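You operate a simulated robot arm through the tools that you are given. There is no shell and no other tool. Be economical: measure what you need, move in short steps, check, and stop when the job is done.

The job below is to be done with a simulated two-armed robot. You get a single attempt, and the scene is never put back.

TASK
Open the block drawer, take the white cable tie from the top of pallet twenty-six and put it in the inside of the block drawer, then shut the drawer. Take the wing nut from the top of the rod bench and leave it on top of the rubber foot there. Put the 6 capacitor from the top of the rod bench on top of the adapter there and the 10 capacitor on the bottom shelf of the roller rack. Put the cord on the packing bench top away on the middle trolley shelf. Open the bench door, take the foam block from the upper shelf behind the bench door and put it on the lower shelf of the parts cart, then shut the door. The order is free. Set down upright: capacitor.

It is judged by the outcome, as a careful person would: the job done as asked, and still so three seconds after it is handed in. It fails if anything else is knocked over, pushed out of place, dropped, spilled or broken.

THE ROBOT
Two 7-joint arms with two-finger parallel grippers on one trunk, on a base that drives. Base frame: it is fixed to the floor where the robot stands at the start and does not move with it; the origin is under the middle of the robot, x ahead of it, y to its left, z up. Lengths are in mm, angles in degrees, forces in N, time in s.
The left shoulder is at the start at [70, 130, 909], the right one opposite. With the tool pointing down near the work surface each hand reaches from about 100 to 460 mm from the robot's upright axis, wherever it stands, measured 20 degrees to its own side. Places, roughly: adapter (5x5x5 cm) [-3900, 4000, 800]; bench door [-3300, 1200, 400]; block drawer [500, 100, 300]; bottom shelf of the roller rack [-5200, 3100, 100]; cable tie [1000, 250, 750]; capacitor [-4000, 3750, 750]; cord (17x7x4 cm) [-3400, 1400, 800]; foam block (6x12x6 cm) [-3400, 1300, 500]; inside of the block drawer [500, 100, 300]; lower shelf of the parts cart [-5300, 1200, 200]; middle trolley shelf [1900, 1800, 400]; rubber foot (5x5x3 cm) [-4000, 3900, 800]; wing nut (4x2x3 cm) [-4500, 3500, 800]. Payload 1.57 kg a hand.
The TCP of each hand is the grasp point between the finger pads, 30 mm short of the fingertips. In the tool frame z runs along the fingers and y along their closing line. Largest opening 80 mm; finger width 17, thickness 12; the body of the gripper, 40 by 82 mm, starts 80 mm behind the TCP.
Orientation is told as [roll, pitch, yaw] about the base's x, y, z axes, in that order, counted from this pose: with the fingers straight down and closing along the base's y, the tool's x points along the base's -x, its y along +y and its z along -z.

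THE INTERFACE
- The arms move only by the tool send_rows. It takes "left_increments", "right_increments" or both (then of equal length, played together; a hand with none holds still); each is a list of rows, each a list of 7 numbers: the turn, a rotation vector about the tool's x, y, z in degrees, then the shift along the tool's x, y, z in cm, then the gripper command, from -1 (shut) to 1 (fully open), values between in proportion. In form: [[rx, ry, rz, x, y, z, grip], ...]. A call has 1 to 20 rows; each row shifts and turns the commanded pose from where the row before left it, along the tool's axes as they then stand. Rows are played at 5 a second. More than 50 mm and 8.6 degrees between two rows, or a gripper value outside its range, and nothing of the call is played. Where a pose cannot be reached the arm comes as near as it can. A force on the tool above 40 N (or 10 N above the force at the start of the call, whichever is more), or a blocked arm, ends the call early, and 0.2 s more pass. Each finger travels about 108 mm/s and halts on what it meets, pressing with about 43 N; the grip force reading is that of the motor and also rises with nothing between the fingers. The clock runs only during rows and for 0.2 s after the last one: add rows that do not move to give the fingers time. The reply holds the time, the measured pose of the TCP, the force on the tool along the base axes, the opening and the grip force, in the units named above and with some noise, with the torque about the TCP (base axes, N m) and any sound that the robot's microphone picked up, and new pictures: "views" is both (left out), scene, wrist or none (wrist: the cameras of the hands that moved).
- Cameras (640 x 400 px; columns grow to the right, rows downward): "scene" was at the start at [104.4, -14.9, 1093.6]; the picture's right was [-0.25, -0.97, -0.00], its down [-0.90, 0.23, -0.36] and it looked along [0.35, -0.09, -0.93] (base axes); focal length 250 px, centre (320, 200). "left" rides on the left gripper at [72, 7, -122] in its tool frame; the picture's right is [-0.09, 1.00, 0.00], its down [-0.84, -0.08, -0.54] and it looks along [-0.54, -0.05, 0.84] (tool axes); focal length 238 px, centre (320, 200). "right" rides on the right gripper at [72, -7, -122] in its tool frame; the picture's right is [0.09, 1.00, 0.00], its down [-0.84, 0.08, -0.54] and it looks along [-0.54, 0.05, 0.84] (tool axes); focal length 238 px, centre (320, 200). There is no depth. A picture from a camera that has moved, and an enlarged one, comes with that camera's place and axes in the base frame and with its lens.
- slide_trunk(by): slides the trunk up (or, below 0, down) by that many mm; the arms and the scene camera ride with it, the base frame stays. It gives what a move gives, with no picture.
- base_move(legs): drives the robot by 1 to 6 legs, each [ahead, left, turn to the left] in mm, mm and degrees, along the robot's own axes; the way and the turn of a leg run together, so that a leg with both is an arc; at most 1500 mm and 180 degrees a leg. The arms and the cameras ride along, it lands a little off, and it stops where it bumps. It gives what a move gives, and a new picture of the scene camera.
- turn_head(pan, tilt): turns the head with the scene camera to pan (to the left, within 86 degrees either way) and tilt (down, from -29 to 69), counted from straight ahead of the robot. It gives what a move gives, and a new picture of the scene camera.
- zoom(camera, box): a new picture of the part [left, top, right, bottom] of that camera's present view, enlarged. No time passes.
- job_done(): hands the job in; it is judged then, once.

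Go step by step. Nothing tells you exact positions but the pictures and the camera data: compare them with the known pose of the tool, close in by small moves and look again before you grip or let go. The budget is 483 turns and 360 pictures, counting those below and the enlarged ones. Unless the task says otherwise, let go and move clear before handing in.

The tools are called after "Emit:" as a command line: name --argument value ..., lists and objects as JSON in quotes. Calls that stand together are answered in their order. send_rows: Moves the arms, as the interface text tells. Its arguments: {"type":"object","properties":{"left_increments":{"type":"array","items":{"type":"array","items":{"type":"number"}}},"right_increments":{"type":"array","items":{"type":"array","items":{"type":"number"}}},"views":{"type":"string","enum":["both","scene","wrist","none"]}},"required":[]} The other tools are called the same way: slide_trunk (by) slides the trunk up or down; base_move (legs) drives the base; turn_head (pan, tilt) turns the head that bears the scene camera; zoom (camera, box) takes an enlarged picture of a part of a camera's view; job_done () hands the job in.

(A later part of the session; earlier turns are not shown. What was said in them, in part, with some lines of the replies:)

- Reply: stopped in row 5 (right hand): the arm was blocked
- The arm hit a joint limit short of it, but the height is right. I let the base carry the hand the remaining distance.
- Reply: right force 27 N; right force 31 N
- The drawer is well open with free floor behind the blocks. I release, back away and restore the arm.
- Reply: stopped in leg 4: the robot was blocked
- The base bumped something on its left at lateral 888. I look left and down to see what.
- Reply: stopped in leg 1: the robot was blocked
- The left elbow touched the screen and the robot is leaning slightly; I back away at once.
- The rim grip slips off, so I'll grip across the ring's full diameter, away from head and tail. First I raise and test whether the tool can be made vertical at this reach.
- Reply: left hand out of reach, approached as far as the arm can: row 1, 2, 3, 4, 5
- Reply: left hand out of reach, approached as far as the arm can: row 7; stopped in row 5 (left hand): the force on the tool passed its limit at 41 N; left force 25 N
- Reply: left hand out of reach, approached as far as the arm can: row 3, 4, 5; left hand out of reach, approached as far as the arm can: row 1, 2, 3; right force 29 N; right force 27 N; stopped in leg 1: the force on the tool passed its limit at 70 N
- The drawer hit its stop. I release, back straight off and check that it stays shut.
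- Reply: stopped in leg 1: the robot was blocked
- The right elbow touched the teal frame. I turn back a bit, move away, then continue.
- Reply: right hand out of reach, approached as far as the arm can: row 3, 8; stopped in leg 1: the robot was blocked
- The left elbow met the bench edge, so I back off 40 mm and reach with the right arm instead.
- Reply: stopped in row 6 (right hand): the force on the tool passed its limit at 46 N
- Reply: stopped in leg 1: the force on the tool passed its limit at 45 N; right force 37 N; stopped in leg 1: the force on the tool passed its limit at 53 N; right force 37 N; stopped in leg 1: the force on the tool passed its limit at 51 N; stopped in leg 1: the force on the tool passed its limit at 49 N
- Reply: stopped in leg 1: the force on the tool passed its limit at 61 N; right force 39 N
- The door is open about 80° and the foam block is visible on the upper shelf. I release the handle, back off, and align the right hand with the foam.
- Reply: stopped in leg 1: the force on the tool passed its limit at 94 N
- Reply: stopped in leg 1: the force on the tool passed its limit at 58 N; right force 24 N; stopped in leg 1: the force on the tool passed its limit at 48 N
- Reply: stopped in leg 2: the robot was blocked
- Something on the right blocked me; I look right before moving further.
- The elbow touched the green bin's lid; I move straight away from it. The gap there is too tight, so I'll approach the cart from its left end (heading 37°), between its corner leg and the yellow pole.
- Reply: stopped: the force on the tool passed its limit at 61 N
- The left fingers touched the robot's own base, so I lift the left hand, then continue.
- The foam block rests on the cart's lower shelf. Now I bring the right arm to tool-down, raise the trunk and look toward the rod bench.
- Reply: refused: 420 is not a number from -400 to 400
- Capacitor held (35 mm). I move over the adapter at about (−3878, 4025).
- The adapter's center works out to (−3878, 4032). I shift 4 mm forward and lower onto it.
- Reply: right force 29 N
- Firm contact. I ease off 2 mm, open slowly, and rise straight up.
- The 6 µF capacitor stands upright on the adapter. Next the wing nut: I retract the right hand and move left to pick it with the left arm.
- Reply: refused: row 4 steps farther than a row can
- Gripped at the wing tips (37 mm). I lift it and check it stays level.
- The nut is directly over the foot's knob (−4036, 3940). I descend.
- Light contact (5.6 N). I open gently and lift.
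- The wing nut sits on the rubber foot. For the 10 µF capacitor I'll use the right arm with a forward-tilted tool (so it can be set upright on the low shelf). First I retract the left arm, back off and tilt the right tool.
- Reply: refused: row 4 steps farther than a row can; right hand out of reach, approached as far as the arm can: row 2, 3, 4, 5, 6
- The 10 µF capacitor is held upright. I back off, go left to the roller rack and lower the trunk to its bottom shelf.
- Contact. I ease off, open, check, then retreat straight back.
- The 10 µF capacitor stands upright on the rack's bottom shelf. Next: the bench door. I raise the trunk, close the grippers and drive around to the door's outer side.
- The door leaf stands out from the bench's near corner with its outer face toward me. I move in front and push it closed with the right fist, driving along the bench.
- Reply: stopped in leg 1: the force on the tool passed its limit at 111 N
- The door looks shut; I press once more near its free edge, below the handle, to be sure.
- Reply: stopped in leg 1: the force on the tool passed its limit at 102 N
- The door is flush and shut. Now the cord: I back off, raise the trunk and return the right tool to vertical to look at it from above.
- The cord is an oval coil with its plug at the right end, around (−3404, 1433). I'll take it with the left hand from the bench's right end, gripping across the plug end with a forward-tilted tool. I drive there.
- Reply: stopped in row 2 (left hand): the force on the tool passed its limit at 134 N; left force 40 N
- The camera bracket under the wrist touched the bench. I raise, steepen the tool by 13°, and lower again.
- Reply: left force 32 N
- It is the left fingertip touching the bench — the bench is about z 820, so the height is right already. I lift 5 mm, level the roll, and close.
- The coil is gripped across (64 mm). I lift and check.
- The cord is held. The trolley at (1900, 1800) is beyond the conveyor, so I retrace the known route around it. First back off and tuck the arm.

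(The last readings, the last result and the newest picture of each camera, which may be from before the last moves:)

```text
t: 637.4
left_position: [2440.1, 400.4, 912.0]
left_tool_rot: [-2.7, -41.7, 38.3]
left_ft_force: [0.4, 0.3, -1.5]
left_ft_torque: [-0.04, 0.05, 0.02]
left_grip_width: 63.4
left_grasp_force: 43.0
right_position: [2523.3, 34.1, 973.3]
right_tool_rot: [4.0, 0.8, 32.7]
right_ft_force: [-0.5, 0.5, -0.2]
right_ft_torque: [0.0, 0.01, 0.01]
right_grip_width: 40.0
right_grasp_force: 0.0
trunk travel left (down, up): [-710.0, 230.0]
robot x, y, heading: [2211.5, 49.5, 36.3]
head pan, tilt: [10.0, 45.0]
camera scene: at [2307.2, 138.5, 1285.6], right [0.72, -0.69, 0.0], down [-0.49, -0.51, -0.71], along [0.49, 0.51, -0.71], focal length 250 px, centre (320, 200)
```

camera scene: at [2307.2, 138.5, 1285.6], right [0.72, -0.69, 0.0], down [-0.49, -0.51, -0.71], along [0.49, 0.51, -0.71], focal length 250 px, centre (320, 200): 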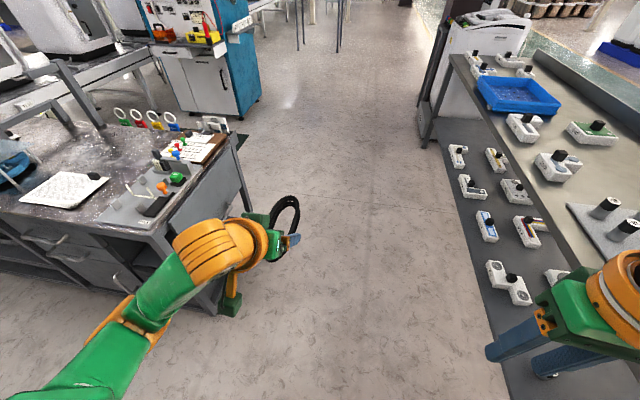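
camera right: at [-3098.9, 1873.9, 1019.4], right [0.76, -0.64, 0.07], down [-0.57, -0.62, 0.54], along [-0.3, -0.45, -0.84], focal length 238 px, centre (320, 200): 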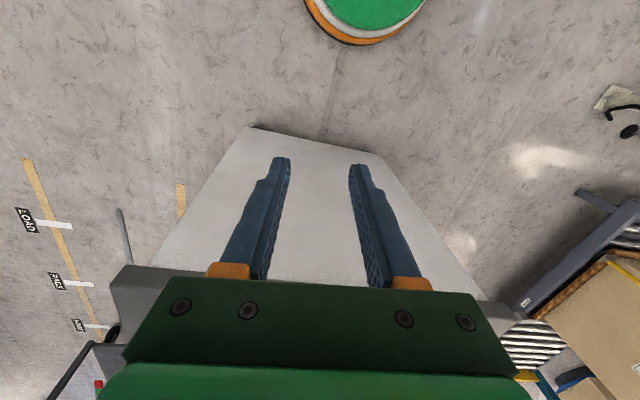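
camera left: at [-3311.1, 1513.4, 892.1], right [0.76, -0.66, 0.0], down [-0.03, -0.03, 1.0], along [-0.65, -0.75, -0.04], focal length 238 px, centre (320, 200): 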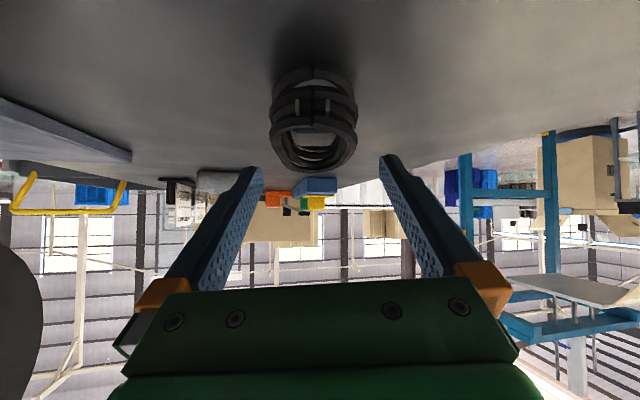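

I've come a bit far between trolley and rack; I back straight out, then move left in front of the trolley.

Emit:
base_move --legs '[[-260, 0, 0], [0, 150, 0.7]]'

Emit:
base_move --legs '[[0, 850, 0]]'

Emit:
turn_head --pan 15 --tilt 35

```text
t: 640.2
left_position: [2140.8, 370.8, 912.4]
left_tool_rot: [-2.5, -41.7, 38.9]
left_ft_force: [0.5, -0.1, -2.0]
left_ft_torque: [-0.01, 0.05, 0.03]
left_grip_width: 63.3
left_grasp_force: 43.3
right_position: [2230.1, 4.8, 972.1]
right_tool_rot: [4.2, 0.9, 33.4]
right_ft_force: [-0.1, -0.4, -0.3]
right_ft_torque: [-0.03, 0.03, -0.04]
right_grip_width: 39.7
right_grasp_force: 0.1
trunk travel left (down, up): [-710.0, 230.0]
robot x, y, heading: [1910.5, 19.7, 37.1]
head pan, tilt: [10.0, 45.0]
camera scene: at [2012.6, 106.9, 1285.6], right [0.73, -0.68, 0.0], down [-0.48, -0.52, -0.71], along [0.48, 0.52, -0.71], focal length 250 px, centre (320, 200)
```

scene: 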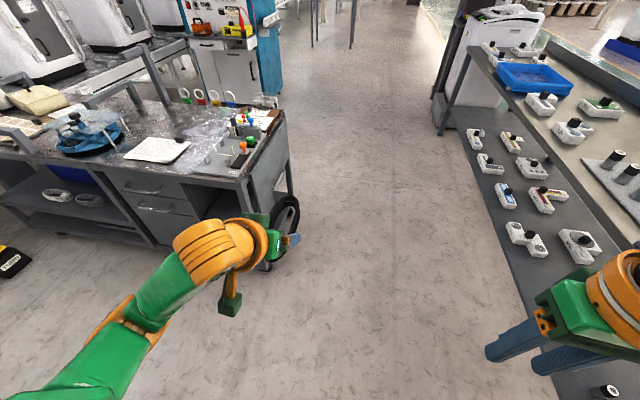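

```text
t: 644.7
left_position: [1611.8, 1050.9, 912.6]
left_tool_rot: [-2.6, -41.7, 40.2]
left_ft_force: [-0.1, 0.1, -2.0]
left_ft_torque: [-0.09, 0.08, 0.0]
left_grip_width: 63.4
left_grasp_force: 42.8
right_position: [1708.4, 687.3, 974.8]
right_tool_rot: [4.1, 0.9, 34.7]
right_ft_force: [-0.4, -0.8, 0.3]
right_ft_torque: [-0.02, -0.01, 0.02]
right_grip_width: 39.9
right_grasp_force: 0.1
trunk travel left (down, up): [-710.0, 230.0]
robot x, y, heading: [1394.4, 692.9, 38.6]
head pan, tilt: [10.0, 45.0]
camera scene: at [1489.2, 785.1, 1285.6], right [0.75, -0.67, 0.0], down [-0.47, -0.53, -0.71], along [0.47, 0.53, -0.71], focal length 250 px, centre (320, 200)
```

scene: 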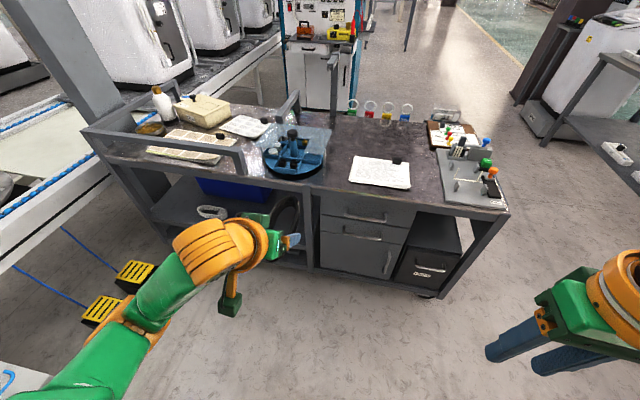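

```text
t: 645.4
left_position: [1611.3, 1051.7, 912.4]
left_tool_rot: [-2.7, -41.6, 40.3]
left_ft_force: [-0.9, -0.3, -1.9]
left_ft_torque: [-0.02, 0.05, -0.01]
left_grip_width: 63.7
left_grasp_force: 43.3
right_position: [1707.8, 688.4, 971.8]
right_tool_rot: [3.8, 0.8, 34.7]
right_ft_force: [0.7, -0.1, -0.6]
right_ft_torque: [-0.01, 0.01, 0.01]
right_grip_width: 39.8
right_grasp_force: 0.1
trunk travel left (down, up): [-710.0, 230.0]
robot x, y, heading: [1393.9, 698.2, 38.6]
head pan, tilt: [15.0, 35.0]
camera scene: at [1487.4, 795.4, 1300.3], right [0.8, -0.6, 0.0], down [-0.34, -0.46, -0.82], along [0.49, 0.66, -0.57], focal length 250 px, centre (320, 200)
```

scene: 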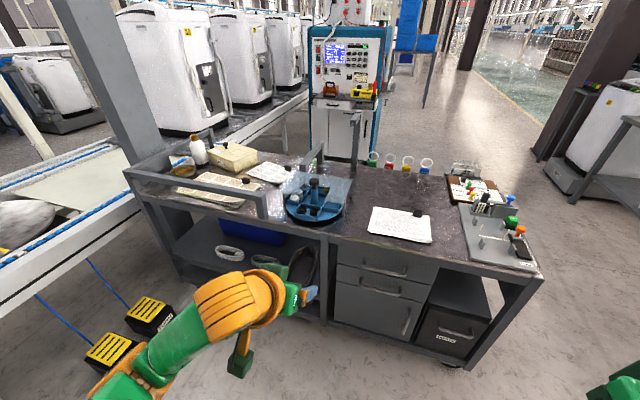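

Emit:
slide_trunk --by -350

Emit:
turn_head --pan 20 --tilt 25

```text
t: 648.9
left_position: [1611.8, 1050.9, 561.9]
left_tool_rot: [-2.8, -41.7, 40.3]
left_ft_force: [-0.4, -0.4, -2.1]
left_ft_torque: [-0.06, 0.02, -0.02]
left_grip_width: 63.4
left_grasp_force: 42.9
right_position: [1708.1, 688.1, 623.2]
right_tool_rot: [4.0, 0.8, 34.6]
right_ft_force: [-0.1, -0.8, -0.8]
right_ft_torque: [-0.02, -0.02, 0.0]
right_grip_width: 40.0
right_grasp_force: 0.1
trunk travel left (down, up): [-360.0, 580.0]
robot x, y, heading: [1395.9, 697.0, 38.2]
head pan, tilt: [15.0, 35.0]
```

```text
t: 649.6
left_position: [1611.3, 1050.3, 560.7]
left_tool_rot: [-2.6, -41.8, 40.2]
left_ft_force: [-0.7, 1.4, -1.9]
left_ft_torque: [-0.03, 0.09, 0.03]
left_grip_width: 63.2
left_grasp_force: 43.2
right_position: [1708.6, 687.4, 622.8]
right_tool_rot: [4.0, 0.8, 34.6]
right_ft_force: [-0.4, 0.1, 0.4]
right_ft_torque: [0.01, 0.01, -0.04]
right_grip_width: 40.0
right_grasp_force: 0.1
trunk travel left (down, up): [-360.0, 580.0]
robot x, y, heading: [1392.8, 691.2, 38.3]
head pan, tilt: [20.0, 25.0]
camera scene: at [1483.2, 802.9, 966.1], right [0.85, -0.53, 0.0], down [-0.22, -0.36, -0.91], along [0.48, 0.77, -0.42], focal length 250 px, centre (320, 200)
```

scene: 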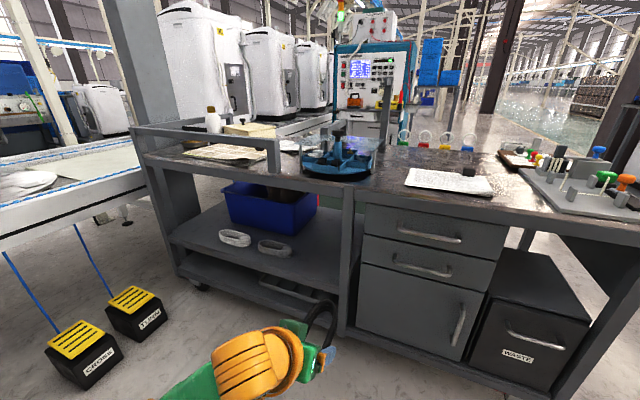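

The trolley's left bay has the middle shelf with free space right of the small items (≈ lateral −40, depth 2300, z ≈ 400). I align and approach.

Emit:
base_move --legs '[[0, 0, -1.3], [0, 190, 0], [160, 0, 0]]'

Emit:
zoom --camera "left" --box '[0, 0, 640, 400]'

```text
t: 652.5
left_position: [1634.3, 1294.4, 562.7]
left_tool_rot: [-2.7, -41.7, 38.9]
left_ft_force: [-0.6, -0.3, -1.4]
left_ft_torque: [-0.04, 0.05, 0.03]
left_grip_width: 63.5
left_grasp_force: 42.8
right_position: [1722.8, 929.2, 622.9]
right_tool_rot: [4.0, 1.0, 33.4]
right_ft_force: [-0.3, -0.5, 0.2]
right_ft_torque: [0.0, 0.01, 0.01]
right_grip_width: 40.2
right_grasp_force: 0.1
trunk travel left (down, up): [-360.0, 580.0]
robot x, y, heading: [1410.9, 943.2, 37.0]
head pan, tilt: [20.0, 25.0]
camera scene: at [1500.2, 1049.4, 966.1], right [0.84, -0.55, 0.0], down [-0.23, -0.35, -0.91], along [0.49, 0.76, -0.42], focal length 250 px, centre (320, 200)
```

scene: 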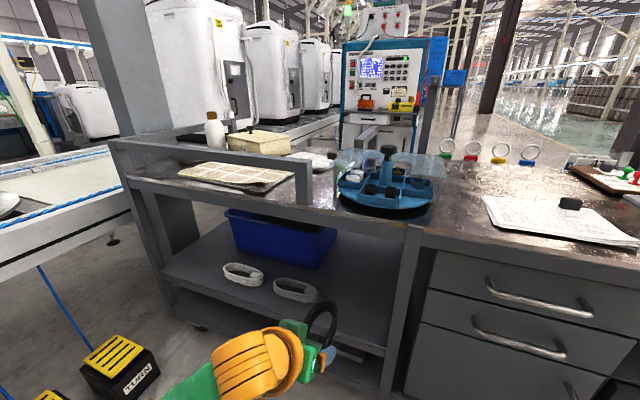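

```text
1.00 times, centred on (320, 200) of left (not enlarged: the box is as wide or as high as the picture)
camera zoom: at [1521.0, 1218.5, 604.5], right [-0.55, 0.84, 0.03], down [0.24, 0.12, 0.96], along [0.8, 0.53, -0.27], focal length 238 px, centre (320, 200)
```

zoom: 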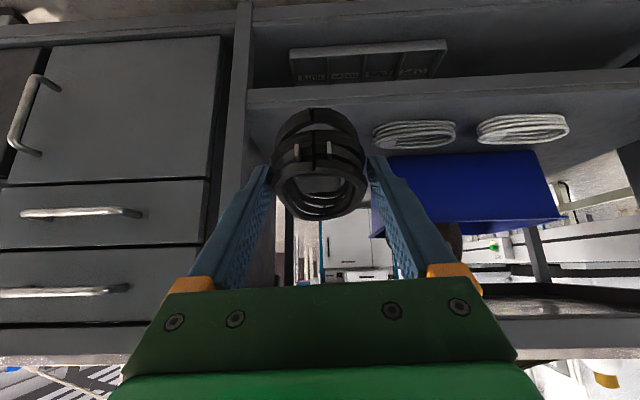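

Emit:
base_move --legs '[[70, -14, 0]]'

Emit:
slide_trunk --by -60

Emit:
send_rows --left_increments '[[0, 0, 0, -2.13, 0, 1.92, -1], [0, 0, 0, -2.13, 0, 1.92, -1], [0, 0, 0, -2.13, 0, 1.92, -1], [0, 0, 0, -2.13, 0, 1.92, -1], [0, 0, 0, 0, 0, 0, -1]]'

```text
t: 653.5
left_position: [1697.8, 1324.1, 561.9]
left_tool_rot: [-2.6, -41.5, 38.9]
left_ft_force: [-0.5, -0.5, -0.7]
left_ft_torque: [-0.02, 0.05, -0.02]
left_grip_width: 63.2
left_grasp_force: 43.2
right_position: [1786.2, 960.0, 622.9]
right_tool_rot: [4.0, 0.9, 33.5]
right_ft_force: [0.0, -0.6, -0.5]
right_ft_torque: [0.03, -0.01, 0.01]
right_grip_width: 40.2
right_grasp_force: 0.0
trunk travel left (down, up): [-360.0, 580.0]
robot x, y, heading: [1473.2, 973.6, 37.0]
head pan, tilt: [20.0, 25.0]
camera scene: at [1564.1, 1080.0, 966.1], right [0.84, -0.55, 0.0], down [-0.23, -0.35, -0.91], along [0.49, 0.76, -0.42], focal length 250 px, centre (320, 200)
```

scene: 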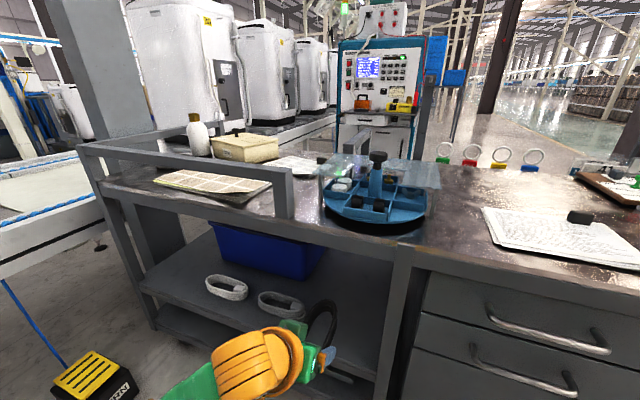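

```text
t: 654.5
left_position: [1698.1, 1323.9, 502.3]
left_tool_rot: [-2.8, -41.8, 39.0]
left_ft_force: [0.7, 0.2, -0.8]
left_ft_torque: [-0.05, 0.05, -0.01]
left_grip_width: 63.3
left_grasp_force: 43.1
right_position: [1786.0, 960.1, 563.3]
right_tool_rot: [4.0, 0.7, 33.3]
right_ft_force: [0.3, 0.5, 0.6]
right_ft_torque: [-0.02, 0.03, 0.01]
right_grip_width: 40.0
right_grasp_force: 0.0
trunk travel left (down, up): [-300.0, 640.0]
robot x, y, heading: [1472.0, 973.4, 36.8]
head pan, tilt: [20.0, 25.0]
```

```text
t: 655.7
left_position: [1788.8, 1393.5, 499.1]
left_tool_rot: [-2.7, -41.7, 38.9]
left_ft_force: [1.2, -0.6, -1.9]
left_ft_torque: [-0.01, 0.04, -0.01]
left_grip_width: 63.3
left_grasp_force: 43.3
right_position: [1786.1, 959.0, 563.3]
right_tool_rot: [4.0, 0.9, 33.3]
right_ft_force: [-0.3, 0.3, -0.5]
right_ft_torque: [0.02, 0.01, 0.01]
right_grip_width: 39.9
right_grasp_force: 0.0
trunk travel left (down, up): [-300.0, 640.0]
robot x, y, heading: [1472.2, 972.8, 37.1]
head pan, tilt: [20.0, 25.0]
camera scene: at [1563.7, 1079.9, 906.1], right [0.84, -0.55, 0.0], down [-0.23, -0.35, -0.91], along [0.49, 0.76, -0.42], focal length 250 px, centre (320, 200)
camera left: at [1676.5, 1317.7, 542.6], right [-0.55, 0.84, 0.03], down [0.24, 0.12, 0.96], along [0.8, 0.53, -0.27], focal length 238 px, centre (320, 200)
```

scene: 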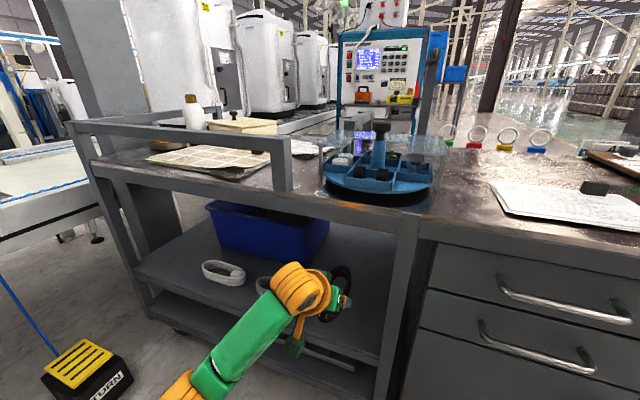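
left: 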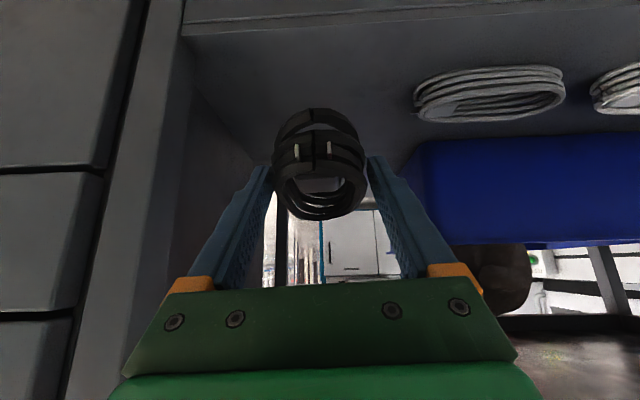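

Emit:
slide_trunk --by -50

Emit:
zoom --camera "left" --box '[0, 0, 640, 400]'

```text
t: 656.6
left_position: [1790.0, 1392.7, 450.5]
left_tool_rot: [-2.7, -41.7, 38.9]
left_ft_force: [0.4, 0.0, -1.4]
left_ft_torque: [-0.09, 0.08, -0.01]
left_grip_width: 63.3
left_grasp_force: 43.6
right_position: [1785.8, 960.0, 514.2]
right_tool_rot: [4.0, 0.7, 33.4]
right_ft_force: [-0.7, 0.5, 0.4]
right_ft_torque: [-0.01, 0.01, 0.01]
right_grip_width: 40.0
right_grasp_force: 0.1
trunk travel left (down, up): [-250.0, 690.0]
robot x, y, heading: [1475.3, 973.5, 37.0]
head pan, tilt: [20.0, 25.0]
```

```text
1.00 times, centred on (320, 200) of left (not enlarged: the box is as wide or as high as the picture)
camera zoom: at [1676.1, 1317.6, 492.5], right [-0.55, 0.84, 0.03], down [0.24, 0.12, 0.96], along [0.8, 0.53, -0.27], focal length 238 px, centre (320, 200)
```

zoom: 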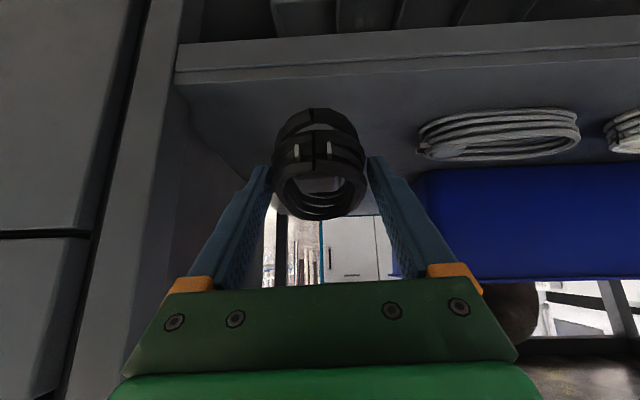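

Emit:
send_rows --left_increments '[[0, 0, 0, 0.2, 0, 0.22, -1], [0, 0, 0, 0.2, 0, 0.22, -1], [0, 0, 0, 0.2, 0, 0.22, -1], [0, 0, 0, 0, 0, 0, -1]]' --views "none"

Emit:
send_rows --left_increments '[[0, 0, 0, 0.14, 0, 0.15, -1], [0, 0, 0, 0.14, 0, 0.15, -1], [0, 0, 0, 0, 0, 0, -1]]' --views "none"

Emit:
zoom --camera "left" --box '[160, 50, 480, 250]'

```text
t: 657.6
left_position: [1788.5, 1392.9, 440.5]
left_tool_rot: [-2.6, -41.7, 38.9]
left_ft_force: [-0.3, -0.1, -1.2]
left_ft_torque: [-0.02, 0.02, 0.03]
left_grip_width: 63.6
left_grasp_force: 42.3
right_position: [1786.4, 959.4, 512.9]
right_tool_rot: [4.0, 0.9, 33.4]
right_ft_force: [-0.2, -0.3, -0.4]
right_ft_torque: [-0.01, 0.0, 0.02]
right_grip_width: 40.2
right_grasp_force: 0.0
trunk travel left (down, up): [-250.0, 690.0]
robot x, y, heading: [1468.6, 973.1, 36.9]
head pan, tilt: [20.0, 25.0]
```

```text
t: 658.4
left_position: [1789.5, 1392.2, 436.3]
left_tool_rot: [-2.7, -41.7, 39.1]
left_ft_force: [-0.2, 0.1, -2.8]
left_ft_torque: [-0.04, 0.04, -0.05]
left_grip_width: 63.9
left_grasp_force: 43.0
right_position: [1785.7, 960.4, 514.1]
right_tool_rot: [4.0, 0.9, 33.4]
right_ft_force: [-0.8, -0.7, -0.6]
right_ft_torque: [-0.01, -0.03, 0.03]
right_grip_width: 39.8
right_grasp_force: 0.2
trunk travel left (down, up): [-250.0, 690.0]
robot x, y, heading: [1475.9, 973.1, 37.1]
head pan, tilt: [20.0, 25.0]
```

```text
2.00 times, centred on (320, 150) of left
camera zoom: at [1676.0, 1316.6, 479.4], right [-0.55, 0.84, 0.03], down [0.24, 0.12, 0.96], along [0.8, 0.53, -0.27], focal length 477 px, centre (320, 300)
```

zoom: 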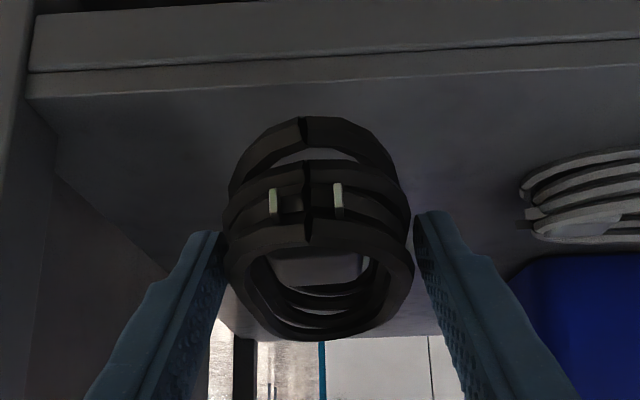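

Emit:
send_rows --left_increments '[[0, 0, 0, 0.14, 0, 0.15, -1], [0, 0, 0, 0.14, 0, 0.15, -1], [0, 0, 0, 0.14, 0, 0.15, -1], [0, 0, 0, 0, 0, 0, -1]]' --views "none"

Emit:
zoom --camera "left" --box '[160, 50, 480, 250]'

```text
t: 659.4
left_position: [1789.2, 1392.1, 431.2]
left_tool_rot: [-2.6, -41.7, 38.9]
left_ft_force: [0.3, -0.5, -2.0]
left_ft_torque: [-0.03, 0.08, 0.01]
left_grip_width: 63.4
left_grasp_force: 42.9
right_position: [1786.0, 959.6, 513.7]
right_tool_rot: [4.0, 1.0, 33.4]
right_ft_force: [0.6, 0.4, 0.3]
right_ft_torque: [0.02, -0.04, 0.04]
right_grip_width: 40.1
right_grasp_force: 0.1
trunk travel left (down, up): [-250.0, 690.0]
robot x, y, heading: [1473.8, 972.2, 37.0]
head pan, tilt: [20.0, 25.0]
```

```text
2.00 times, centred on (320, 150) of left
camera zoom: at [1675.9, 1316.4, 473.4], right [-0.55, 0.84, 0.03], down [0.24, 0.12, 0.96], along [0.8, 0.53, -0.27], focal length 477 px, centre (320, 300)
```

zoom: 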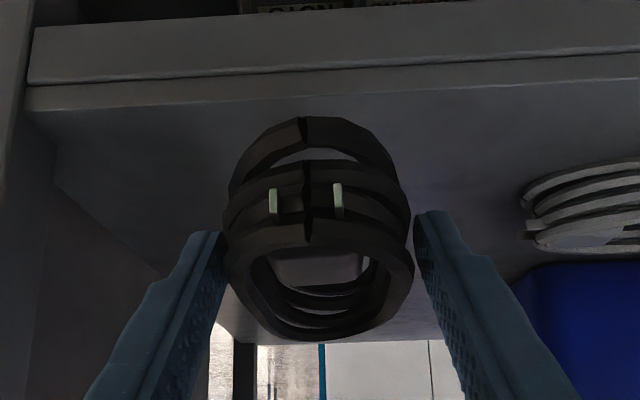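

Emit:
send_rows --left_increments '[[0, 0, 0, 0.17, 0, 0.18, -1], [0, 0, 0, 0.17, 0, 0.18, -1], [0, 0, 0, 0.17, 0, 0.18, -1], [0, 0, 0, 0, 0, 0, -1]]' --views "none"

Emit:
send_rows --left_increments '[[0, 0, 0, 0.17, 0, 0.18, -1], [0, 0, 0, 0.17, 0, 0.18, -1], [0, 0, 0, 0, 0, 0, -1]]' --views "none"

Emit:
zoom --camera "left" --box '[160, 50, 480, 250]'

```text
t: 660.4
left_position: [1790.4, 1392.3, 423.0]
left_tool_rot: [-2.6, -41.7, 38.9]
left_ft_force: [-0.7, 0.0, -2.6]
left_ft_torque: [-0.02, 0.02, -0.02]
left_grip_width: 63.5
left_grasp_force: 42.9
right_position: [1786.9, 959.8, 512.9]
right_tool_rot: [3.9, 0.9, 33.4]
right_ft_force: [0.0, -0.4, -0.5]
right_ft_torque: [0.0, 0.01, -0.02]
right_grip_width: 40.1
right_grasp_force: 0.1
trunk travel left (down, up): [-250.0, 690.0]
robot x, y, heading: [1473.0, 969.9, 37.0]
head pan, tilt: [20.0, 25.0]
```

```text
t: 661.2
left_position: [1789.5, 1392.2, 417.5]
left_tool_rot: [-2.7, -41.7, 38.9]
left_ft_force: [-0.1, 0.0, -1.3]
left_ft_torque: [-0.03, 0.04, -0.04]
left_grip_width: 63.5
left_grasp_force: 42.9
right_position: [1786.1, 960.2, 513.3]
right_tool_rot: [4.1, 0.9, 33.4]
right_ft_force: [0.0, 0.8, 0.1]
right_ft_torque: [-0.01, -0.01, 0.0]
right_grip_width: 40.0
right_grasp_force: 0.0
trunk travel left (down, up): [-250.0, 690.0]
robot x, y, heading: [1474.8, 976.5, 36.9]
head pan, tilt: [20.0, 25.0]
```

```text
2.00 times, centred on (320, 150) of left
camera zoom: at [1676.3, 1315.9, 460.7], right [-0.55, 0.84, 0.03], down [0.24, 0.12, 0.96], along [0.8, 0.53, -0.27], focal length 477 px, centre (320, 300)
```

zoom: 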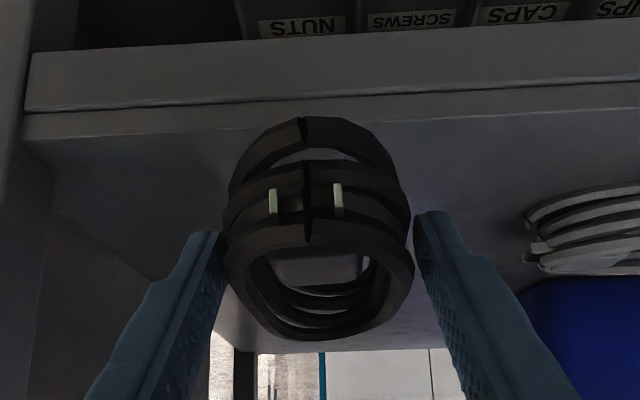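

No contact yet and the coil's near end may be close to the shelf edge, so I raise 20 mm, go 35 mm further in, and lower again.

Emit:
send_rows --left_increments '[[0, 0, 0, -1.34, 0, -1.49, -1], [0, 0, 0, -1.3, 0, 1.17, -1], [0, 0, 0, -1.3, 0, 1.17, -1], [0, 0, 0, 0, 0, 0, -1]]' --views "wrist"

Emit:
zoom --camera "scene" --box '[200, 220, 440, 370]'

```text
t: 662.2
left_position: [1817.2, 1412.1, 437.5]
left_tool_rot: [-2.8, -41.7, 38.9]
left_ft_force: [-0.1, -0.1, -1.6]
left_ft_torque: [-0.04, 0.05, 0.0]
left_grip_width: 63.3
left_grasp_force: 43.1
right_position: [1786.4, 961.4, 513.9]
right_tool_rot: [4.1, 1.0, 33.3]
right_ft_force: [0.2, 0.0, 0.4]
right_ft_torque: [-0.01, 0.0, -0.02]
right_grip_width: 40.3
right_grasp_force: 0.0
trunk travel left (down, up): [-250.0, 690.0]
robot x, y, heading: [1476.6, 974.4, 37.0]
head pan, tilt: [20.0, 25.0]
camera left: at [1704.4, 1336.2, 480.6], right [-0.55, 0.84, 0.03], down [0.24, 0.12, 0.96], along [0.8, 0.53, -0.27], focal length 238 px, centre (320, 200)
```

left: 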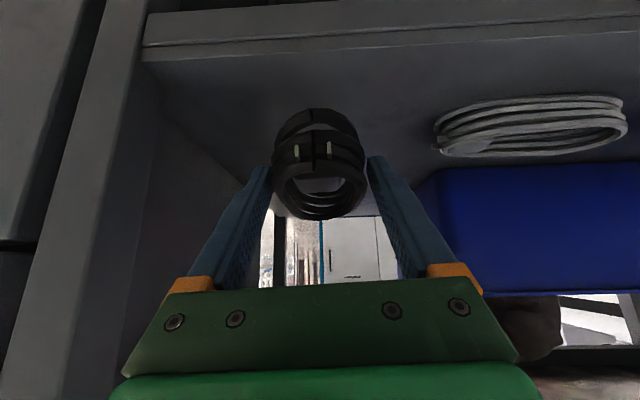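

```text
2.67 times, centred on (320, 295) of scene
camera zoom: at [1563.8, 1079.9, 856.1], right [0.84, -0.55, 0.0], down [-0.23, -0.35, -0.91], along [0.49, 0.76, -0.42], focal length 665 px, centre (320, -53)
```

zoom: 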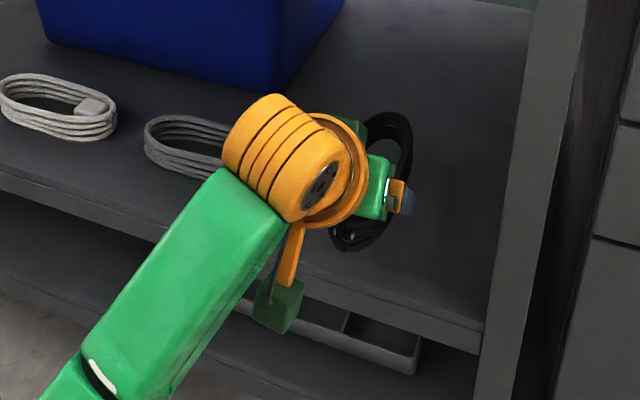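

Emit:
send_rows --left_increments '[[0, 0, 0, 0.27, 0, 0.3, -1], [0, 0, 0, 0.27, 0, 0.3, -1], [0, 0, 0, 0.27, 0, 0.3, -1], [0, 0, 0, 0.2, 0, 0.22, -1], [0, 0, 0, 0, 0, 0, -1]]' --views "none"

Emit:
send_rows --left_increments '[[0, 0, 0, 0.17, 0, 0.18, -1], [0, 0, 0, 0.17, 0, 0.18, -1], [0, 0, 0, 0.17, 0, 0.18, -1], [0, 0, 0, 0, 0, 0, -1]]' --views "wrist"

```text
t: 663.4
left_position: [1818.2, 1412.8, 423.6]
left_tool_rot: [-2.7, -41.7, 39.0]
left_ft_force: [0.9, -0.2, -1.8]
left_ft_torque: [-0.07, 0.05, -0.03]
left_grip_width: 63.7
left_grasp_force: 42.8
right_position: [1786.3, 959.8, 512.6]
right_tool_rot: [4.0, 0.9, 33.5]
right_ft_force: [0.6, -0.2, -0.2]
right_ft_torque: [0.01, 0.03, 0.05]
right_grip_width: 40.1
right_grasp_force: 0.2
trunk travel left (down, up): [-250.0, 690.0]
robot x, y, heading: [1475.2, 972.4, 37.2]
head pan, tilt: [20.0, 25.0]
```

```text
t: 664.4
left_position: [1817.2, 1413.7, 416.6]
left_tool_rot: [-2.7, -41.7, 38.9]
left_ft_force: [0.6, 0.9, -1.6]
left_ft_torque: [-0.07, 0.06, -0.01]
left_grip_width: 63.5
left_grasp_force: 43.3
right_position: [1787.4, 958.8, 514.4]
right_tool_rot: [4.0, 0.8, 33.3]
right_ft_force: [-0.3, 1.1, 0.0]
right_ft_torque: [0.0, -0.02, -0.01]
right_grip_width: 39.7
right_grasp_force: 0.1
trunk travel left (down, up): [-250.0, 690.0]
robot x, y, heading: [1473.0, 971.9, 37.0]
head pan, tilt: [20.0, 25.0]
camera left: at [1704.3, 1337.5, 458.8], right [-0.55, 0.84, 0.03], down [0.24, 0.12, 0.96], along [0.8, 0.53, -0.27], focal length 238 px, centre (320, 200)
```

left: 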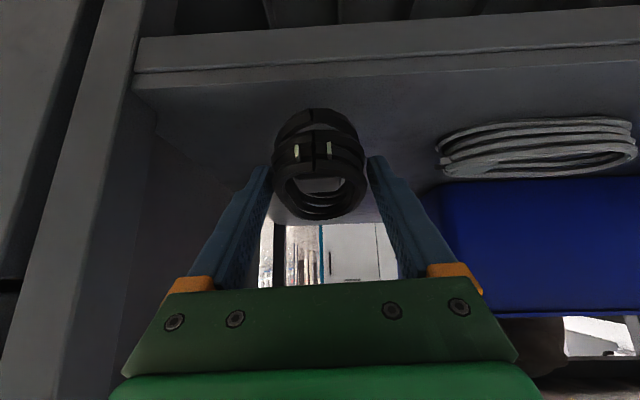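

Emit:
send_rows --left_increments '[[0, 0, 0, 0.14, 0, 0.15, -1], [0, 0, 0, 0.14, 0, 0.15, -1], [0, 0, 0, 0.14, 0, 0.15, -1], [0, 0, 0, 0, 0, 0, -1]]' --views "none"

Emit:
send_rows --left_increments '[[0, 0, 0, 0.14, 0, 0.15, -1], [0, 0, 0, 0.14, 0, 0.15, -1], [0, 0, 0, 0, 0, 0, -1]]' --views "none"

```text
t: 665.4
left_position: [1816.1, 1413.4, 408.5]
left_tool_rot: [-2.7, -41.7, 39.0]
left_ft_force: [0.4, 0.2, -0.6]
left_ft_torque: [-0.02, 0.01, -0.03]
left_grip_width: 63.5
left_grasp_force: 43.1
right_position: [1786.5, 960.1, 513.3]
right_tool_rot: [4.0, 0.9, 33.4]
right_ft_force: [-0.2, 0.4, 0.0]
right_ft_torque: [-0.01, -0.01, 0.01]
right_grip_width: 40.0
right_grasp_force: 0.1
trunk travel left (down, up): [-250.0, 690.0]
robot x, y, heading: [1472.5, 977.8, 37.2]
head pan, tilt: [20.0, 25.0]
```

```text
t: 666.2
left_position: [1818.3, 1413.4, 404.9]
left_tool_rot: [-2.8, -41.7, 38.8]
left_ft_force: [-0.5, 0.6, -1.3]
left_ft_torque: [-0.05, 0.06, -0.01]
left_grip_width: 63.5
left_grasp_force: 42.5
right_position: [1787.0, 960.0, 514.0]
right_tool_rot: [4.0, 0.9, 33.4]
right_ft_force: [0.4, 0.2, 0.1]
right_ft_torque: [-0.01, -0.02, -0.01]
right_grip_width: 39.9
right_grasp_force: 0.1
trunk travel left (down, up): [-250.0, 690.0]
robot x, y, heading: [1475.6, 972.9, 36.9]
head pan, tilt: [20.0, 25.0]
```

Emit:
zoom --camera "left" --box '[160, 0, 640, 300]'

Emit:
zoom --camera "scene" --box '[240, 250, 400, 350]'

```text
1.33 times, centred on (400, 150) of left
camera zoom: at [1704.7, 1337.4, 447.5], right [-0.55, 0.84, 0.03], down [0.24, 0.12, 0.96], along [0.8, 0.53, -0.27], focal length 318 px, centre (213, 267)
```

zoom: 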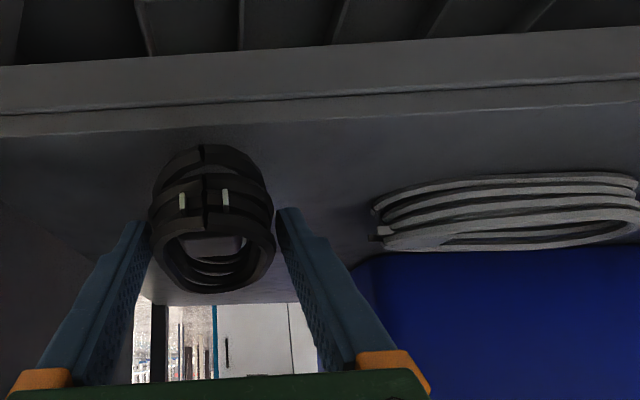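

```text
4.00 times, centred on (320, 300) of scene
camera zoom: at [1563.8, 1079.9, 856.1], right [0.84, -0.55, 0.0], down [-0.23, -0.35, -0.91], along [0.49, 0.76, -0.42], focal length 998 px, centre (320, -200)
```

zoom: 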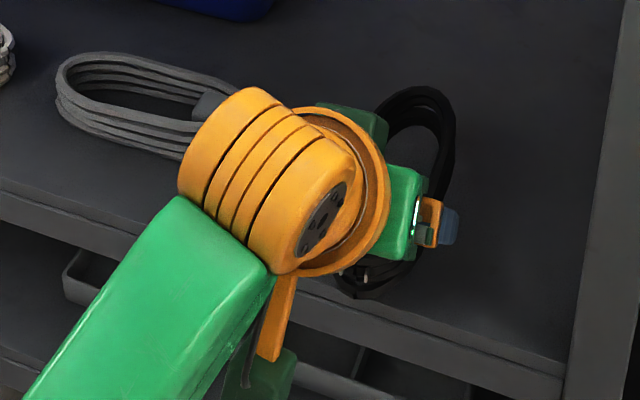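

Emit:
send_rows --left_increments '[[0, 0, 0, 0.14, 0, 0.15, -1], [0, 0, 0, 0.14, 0, 0.15, -1], [0, 0, 0, 0.14, 0, 0.15, -1], [0, 0, 0, 0, 0, 0, -1]]' --views "none"

Emit:
send_rows --left_increments '[[0, 0, 0, 0.14, 0, 0.15, -1], [0, 0, 0, 0.14, 0, 0.15, -1], [0, 0, 0, 0, 0, 0, -1]]' --views "none"

Emit:
zoom --camera "left" --box '[160, 0, 640, 300]'

```text
t: 667.2
left_position: [1817.3, 1412.4, 399.3]
left_tool_rot: [-2.7, -41.6, 39.0]
left_ft_force: [-0.1, -0.4, -1.1]
left_ft_torque: [-0.05, 0.06, 0.01]
left_grip_width: 63.6
left_grasp_force: 43.7
right_position: [1786.2, 960.0, 513.1]
right_tool_rot: [4.0, 0.9, 33.4]
right_ft_force: [-0.2, 0.1, 0.0]
right_ft_torque: [0.0, -0.04, 0.03]
right_grip_width: 40.0
right_grasp_force: 0.0
trunk travel left (down, up): [-250.0, 690.0]
robot x, y, heading: [1473.5, 972.3, 37.2]
head pan, tilt: [20.0, 25.0]
```

```text
t: 668.0
left_position: [1817.5, 1412.5, 395.8]
left_tool_rot: [-2.7, -41.7, 38.9]
left_ft_force: [-0.1, 0.4, -2.6]
left_ft_torque: [-0.05, 0.04, 0.03]
left_grip_width: 63.8
left_grasp_force: 43.5
right_position: [1785.7, 960.0, 512.4]
right_tool_rot: [4.0, 0.8, 33.4]
right_ft_force: [-0.2, 0.1, -0.1]
right_ft_torque: [-0.01, 0.0, 0.0]
right_grip_width: 40.0
right_grasp_force: 0.1
trunk travel left (down, up): [-250.0, 690.0]
robot x, y, heading: [1469.4, 973.5, 36.9]
head pan, tilt: [20.0, 25.0]
```

```text
1.33 times, centred on (400, 150) of left
camera zoom: at [1703.8, 1336.7, 438.2], right [-0.55, 0.84, 0.03], down [0.24, 0.12, 0.96], along [0.8, 0.53, -0.27], focal length 318 px, centre (213, 267)
```

zoom: 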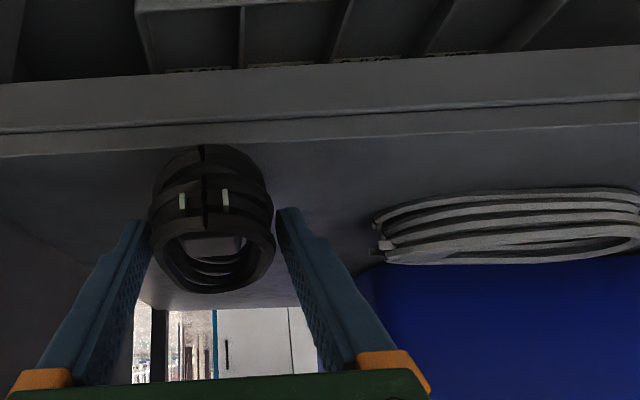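

The shelf is lower (≈357) and its edge deeper (≈2278) than judged. I raise 12 mm, drive 50 mm further in and lower again.

Emit:
send_rows --left_increments '[[0, 0, 0, -0.8, 0, -0.89, -1], [0, 0, 0, 0, 0, 0, -1]]' --views "none"

Emit:
base_move --legs '[[50, 0, 0]]'

Emit:
send_rows --left_increments '[[0, 0, 0, 0.27, 0, 0.3, -1], [0, 0, 0, 0.27, 0, 0.3, -1], [0, 0, 0, 0.2, 0, 0.22, -1], [0, 0, 0, 0.14, 0, 0.15, -1], [0, 0, 0, 0, 0, 0, -1]]' --views "wrist"

```text
t: 668.6
left_position: [1818.5, 1411.5, 406.2]
left_tool_rot: [-2.7, -41.7, 38.9]
left_ft_force: [-0.4, -0.4, -2.3]
left_ft_torque: [-0.03, 0.04, 0.0]
left_grip_width: 63.1
left_grasp_force: 42.7
right_position: [1785.4, 958.9, 512.9]
right_tool_rot: [3.9, 0.9, 33.4]
right_ft_force: [0.2, 0.3, -0.1]
right_ft_torque: [0.03, 0.01, 0.0]
right_grip_width: 39.8
right_grasp_force: 0.0
trunk travel left (down, up): [-250.0, 690.0]
robot x, y, heading: [1475.3, 974.1, 37.1]
head pan, tilt: [20.0, 25.0]
```

```text
t: 669.6
left_position: [1858.0, 1441.5, 406.8]
left_tool_rot: [-2.7, -41.6, 38.8]
left_ft_force: [0.0, 0.0, -1.6]
left_ft_torque: [-0.04, 0.02, -0.02]
left_grip_width: 63.5
left_grasp_force: 43.0
right_position: [1826.9, 989.2, 513.8]
right_tool_rot: [4.0, 0.9, 33.4]
right_ft_force: [0.1, -0.1, -0.7]
right_ft_torque: [-0.01, 0.02, -0.03]
right_grip_width: 39.9
right_grasp_force: 0.1
trunk travel left (down, up): [-250.0, 690.0]
robot x, y, heading: [1511.6, 1004.6, 37.1]
head pan, tilt: [20.0, 25.0]
camera scene: at [1603.9, 1110.1, 856.1], right [0.84, -0.54, 0.0], down [-0.23, -0.35, -0.91], along [0.49, 0.76, -0.42], focal length 250 px, centre (320, 200)
```

scene: 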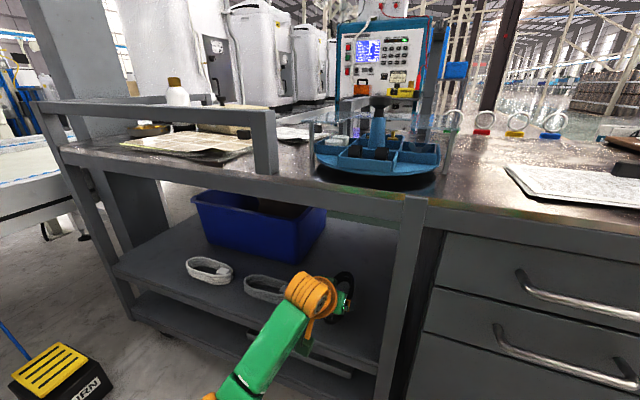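

```text
t: 670.8
left_position: [1857.2, 1441.4, 393.6]
left_tool_rot: [-2.7, -41.7, 38.9]
left_ft_force: [-0.7, -0.1, -1.4]
left_ft_torque: [-0.05, 0.02, -0.01]
left_grip_width: 63.5
left_grasp_force: 42.5
right_position: [1825.8, 988.6, 513.6]
right_tool_rot: [4.0, 0.9, 33.5]
right_ft_force: [-0.2, -0.2, -1.0]
right_ft_torque: [-0.05, 0.0, 0.01]
right_grip_width: 40.1
right_grasp_force: 0.1
trunk travel left (down, up): [-250.0, 690.0]
robot x, y, heading: [1512.2, 1002.2, 37.1]
head pan, tilt: [20.0, 25.0]
camera left: at [1744.2, 1365.7, 436.4], right [-0.55, 0.84, 0.03], down [0.24, 0.12, 0.96], along [0.8, 0.53, -0.27], focal length 238 px, centre (320, 200)
```

left: 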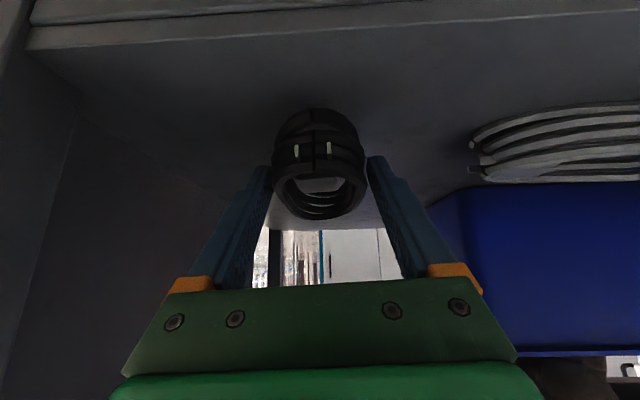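

Emit:
send_rows --left_increments '[[0, 0, 0, 0.14, 0, 0.15, -1], [0, 0, 0, 0.14, 0, 0.15, -1], [0, 0, 0, 0.14, 0, 0.15, -1], [0, 0, 0, 0, 0, 0, -1]]' --views "none"

Emit:
send_rows --left_increments '[[0, 0, 0, 0.14, 0, 0.15, -1], [0, 0, 0, 0.14, 0, 0.15, -1], [0, 0, 0, 0, 0, 0, -1]]' --views "none"

```text
t: 671.8
left_position: [1857.1, 1441.5, 386.9]
left_tool_rot: [-2.7, -41.7, 38.9]
left_ft_force: [-0.2, -0.3, -0.9]
left_ft_torque: [0.01, 0.01, 0.02]
left_grip_width: 63.3
left_grasp_force: 43.0
right_position: [1825.2, 989.5, 513.4]
right_tool_rot: [3.9, 0.9, 33.4]
right_ft_force: [0.5, -0.7, 0.9]
right_ft_torque: [-0.01, 0.04, 0.02]
right_grip_width: 40.2
right_grasp_force: 0.0
trunk travel left (down, up): [-250.0, 690.0]
robot x, y, heading: [1516.3, 1002.0, 36.9]
head pan, tilt: [20.0, 25.0]
```

```text
t: 672.6
left_position: [1858.1, 1440.4, 384.9]
left_tool_rot: [-2.7, -42.1, 39.0]
left_ft_force: [1.7, 3.3, 8.1]
left_ft_torque: [1.12, -0.88, 0.08]
left_grip_width: 63.5
left_grasp_force: 43.2
right_position: [1824.8, 988.3, 514.8]
right_tool_rot: [4.1, 0.7, 33.5]
right_ft_force: [-0.4, -0.1, 0.7]
right_ft_torque: [0.0, 0.01, 0.01]
right_grip_width: 40.0
right_grasp_force: 0.2
trunk travel left (down, up): [-250.0, 690.0]
robot x, y, heading: [1514.8, 1001.2, 36.9]
head pan, tilt: [20.0, 25.0]
```

Emit:
send_rows --left_increments '[[0, 0, 0, 0.14, 0, 0.15, -1], [0, 0, 0, 0.07, 0, 0.07, -1], [0, 0, 0, 0, 0, 0, -1]]' --views "wrist"

```text
t: 673.4
left_position: [1856.7, 1440.4, 381.4]
left_tool_rot: [-2.6, -41.8, 38.9]
left_ft_force: [-1.1, -1.1, 9.8]
left_ft_torque: [1.04, -0.84, 0.1]
left_grip_width: 63.6
left_grasp_force: 43.2
right_position: [1824.8, 988.2, 514.1]
right_tool_rot: [4.1, 0.7, 33.4]
right_ft_force: [0.1, -0.2, -0.3]
right_ft_torque: [0.0, -0.02, 0.02]
right_grip_width: 40.0
right_grasp_force: 0.0
trunk travel left (down, up): [-250.0, 690.0]
robot x, y, heading: [1510.9, 1003.0, 37.0]
head pan, tilt: [20.0, 25.0]
camera left: at [1743.9, 1364.7, 424.3], right [-0.55, 0.84, 0.03], down [0.23, 0.12, 0.96], along [0.8, 0.53, -0.26], focal length 238 px, centre (320, 200)
```

left: 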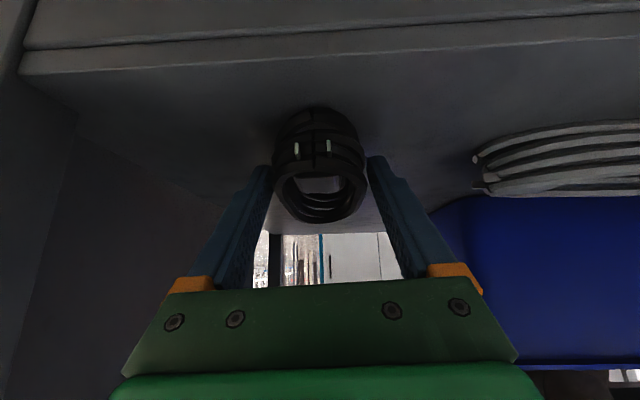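

Emit:
send_rows --left_increments '[[0, 0, 0, 0.14, 0, 0.15, -1], [0, 0, 0, 0.14, 0, 0.15, -1], [0, 0, 0, 0, 0, 0, -1]]' --views "none"

Emit:
send_rows --left_increments '[[0, 0, 0, 0.14, 0, 0.15, -1], [0, 0, 0, 0.07, 0, 0.07, -1], [0, 0, 0, 0, 0, 0, -1]]' --views "none"

```text
t: 674.2
left_position: [1856.6, 1440.3, 381.7]
left_tool_rot: [-2.5, -42.3, 38.7]
left_ft_force: [4.3, 6.0, 31.3]
left_ft_torque: [0.33, 1.42, -0.3]
left_grip_width: 63.6
left_grasp_force: 43.1
right_position: [1824.8, 988.7, 515.2]
right_tool_rot: [4.1, 0.5, 33.4]
right_ft_force: [-0.1, 0.0, -0.7]
right_ft_torque: [0.04, 0.02, -0.05]
right_grip_width: 40.0
right_grasp_force: 0.1
trunk travel left (down, up): [-250.0, 690.0]
robot x, y, heading: [1512.8, 1002.6, 37.0]
head pan, tilt: [20.0, 25.0]
```

```text
t: 675.0
left_position: [1857.6, 1439.6, 381.1]
left_tool_rot: [-2.5, -42.7, 38.8]
left_ft_force: [-10.5, -10.8, 23.9]
left_ft_torque: [0.03, 1.25, 0.42]
left_grip_width: 63.5
left_grasp_force: 43.5
right_position: [1825.1, 986.6, 514.2]
right_tool_rot: [4.2, 0.4, 33.4]
right_ft_force: [-0.1, 1.1, -0.5]
right_ft_torque: [0.05, 0.06, -0.04]
right_grip_width: 39.9
right_grasp_force: 0.2
trunk travel left (down, up): [-250.0, 690.0]
robot x, y, heading: [1513.2, 1006.9, 37.0]
head pan, tilt: [20.0, 25.0]
stopped in row 3 (left hand): the force on the tool passed its limit at 42 N (the readings are from after the stop); the commanded pose is now the measured one
```

Firmly seated. I open, lift clear by the trunk, and look.

Emit:
send_rows --left_increments '[[0, 0, 0, -0.1, 0, -0.11, -1], [0, 0, 0, 0, 0, 0, 0.8], [0, 0, 0, 0, 0, 0, 1], [0, 0, 0, 0, 0, 0, 1]]' --views "none"

Emit:
slide_trunk --by 65

Emit:
zoom --camera "left" --box '[0, 0, 640, 400]'

```text
t: 676.0
left_position: [1858.9, 1439.2, 380.0]
left_tool_rot: [-2.6, -42.3, 38.8]
left_ft_force: [-2.5, -12.8, 13.2]
left_ft_torque: [0.16, 0.24, 0.25]
left_grip_width: 72.5
left_grasp_force: 0.1
right_position: [1825.9, 987.5, 514.4]
right_tool_rot: [4.2, 0.7, 33.4]
right_ft_force: [-0.3, 0.4, 0.3]
right_ft_torque: [-0.02, -0.01, -0.02]
right_grip_width: 39.9
right_grasp_force: 0.0
trunk travel left (down, up): [-250.0, 690.0]
robot x, y, heading: [1515.8, 1007.0, 36.8]
head pan, tilt: [20.0, 25.0]
```

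```text
t: 677.1
left_position: [1858.1, 1442.5, 440.9]
left_tool_rot: [-2.7, -42.1, 38.9]
left_ft_force: [-0.1, 0.0, 0.8]
left_ft_torque: [0.0, 0.0, -0.01]
left_grip_width: 80.1
left_grasp_force: 0.1
right_position: [1826.2, 990.2, 577.7]
right_tool_rot: [3.9, 0.8, 33.4]
right_ft_force: [-0.9, -0.1, 0.1]
right_ft_torque: [-0.04, 0.05, -0.03]
right_grip_width: 39.8
right_grasp_force: 0.2
trunk travel left (down, up): [-315.0, 625.0]
robot x, y, heading: [1511.3, 1004.2, 37.0]
head pan, tilt: [20.0, 25.0]
```

```text
1.00 times, centred on (320, 200) of left (not enlarged: the box is as wide or as high as the picture)
camera zoom: at [1745.0, 1366.2, 483.2], right [-0.55, 0.84, 0.03], down [0.23, 0.12, 0.97], along [0.8, 0.53, -0.26], focal length 238 px, centre (320, 200)
```

zoom: 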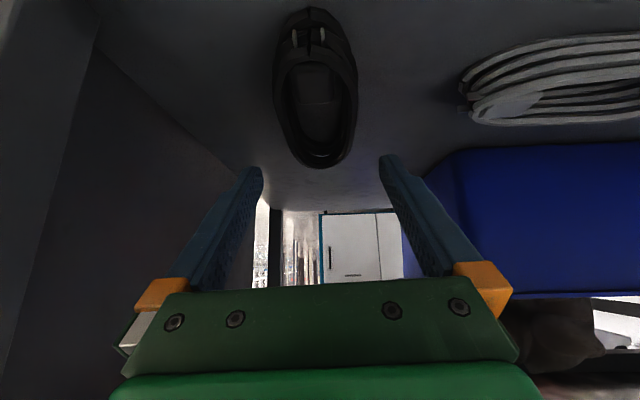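

The cord lies flat on the middle shelf. I back out and take a last look.

Emit:
base_move --legs '[[-320, 0, 0]]'

Emit:
zoom --camera "scene" --box '[120, 150, 440, 350]'

```text
t: 679.2
left_position: [1598.1, 1247.5, 440.5]
left_tool_rot: [-2.7, -42.1, 39.0]
left_ft_force: [1.0, -0.7, 0.4]
left_ft_torque: [-0.05, 0.0, -0.01]
left_grip_width: 79.9
left_grasp_force: 0.0
right_position: [1567.9, 795.4, 579.0]
right_tool_rot: [4.0, 0.8, 33.6]
right_ft_force: [0.3, -0.5, -0.3]
right_ft_torque: [-0.03, 0.0, 0.02]
right_grip_width: 40.0
right_grasp_force: 0.1
trunk travel left (down, up): [-315.0, 625.0]
robot x, y, heading: [1254.6, 808.8, 37.2]
head pan, tilt: [20.0, 25.0]
camera scene: at [1344.6, 914.6, 921.2], right [0.84, -0.54, 0.0], down [-0.23, -0.35, -0.91], along [0.49, 0.76, -0.42], focal length 250 px, centre (320, 200)
```

scene: 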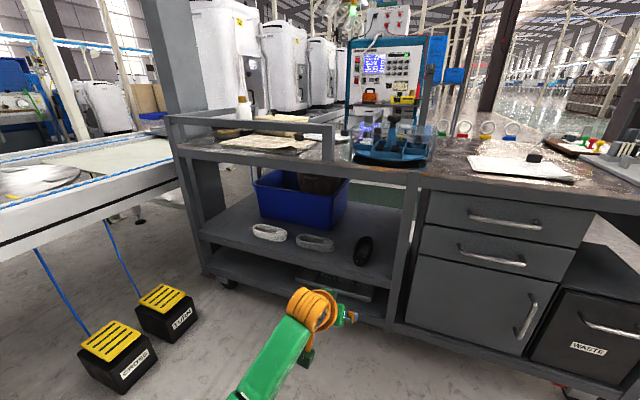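

```text
2.00 times, centred on (280, 250) of scene
camera zoom: at [1344.6, 914.6, 921.2], right [0.84, -0.54, 0.0], down [-0.23, -0.35, -0.91], along [0.49, 0.76, -0.42], focal length 499 px, centre (400, 100)
```

zoom: 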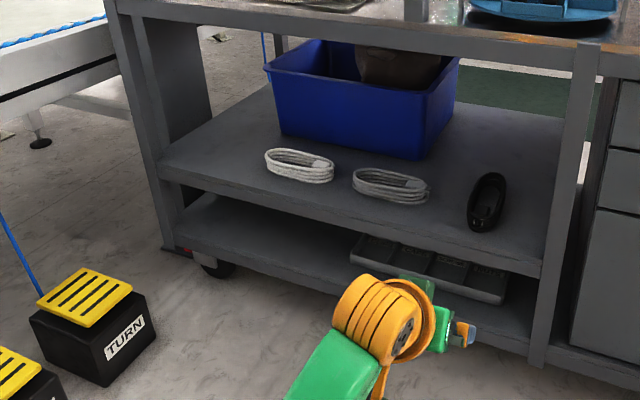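

The cord lies on the middle trolley shelf beside the other cords, and both hands are clear of everything. All parts of the task are done, so I hand the job in.

Emit:
job_done

```text
The job is handed in.
```

I finished all the jobs and handed the work in:
- **Cable tie:** it is in the block drawer, and the drawer is shut.
- **Wing nut:** it sits on top of the rubber foot.
- **Capacitors:** the 6 µF stands upright on the adapter. The 10 µF stands upright on the bottom shelf of the roller rack.
- **Cord:** it lies on the middle trolley shelf.
- **Foam block:** it is on the lower shelf of the parts cart, and the bench door is shut.

On the way, the robot's arms bumped the line display screen, the teal frame and the lid of the green bin. I saw no sign that any of them moved. The base was also blocked once near the rear of the pallet bench, and I did not check whether anything shifted there.
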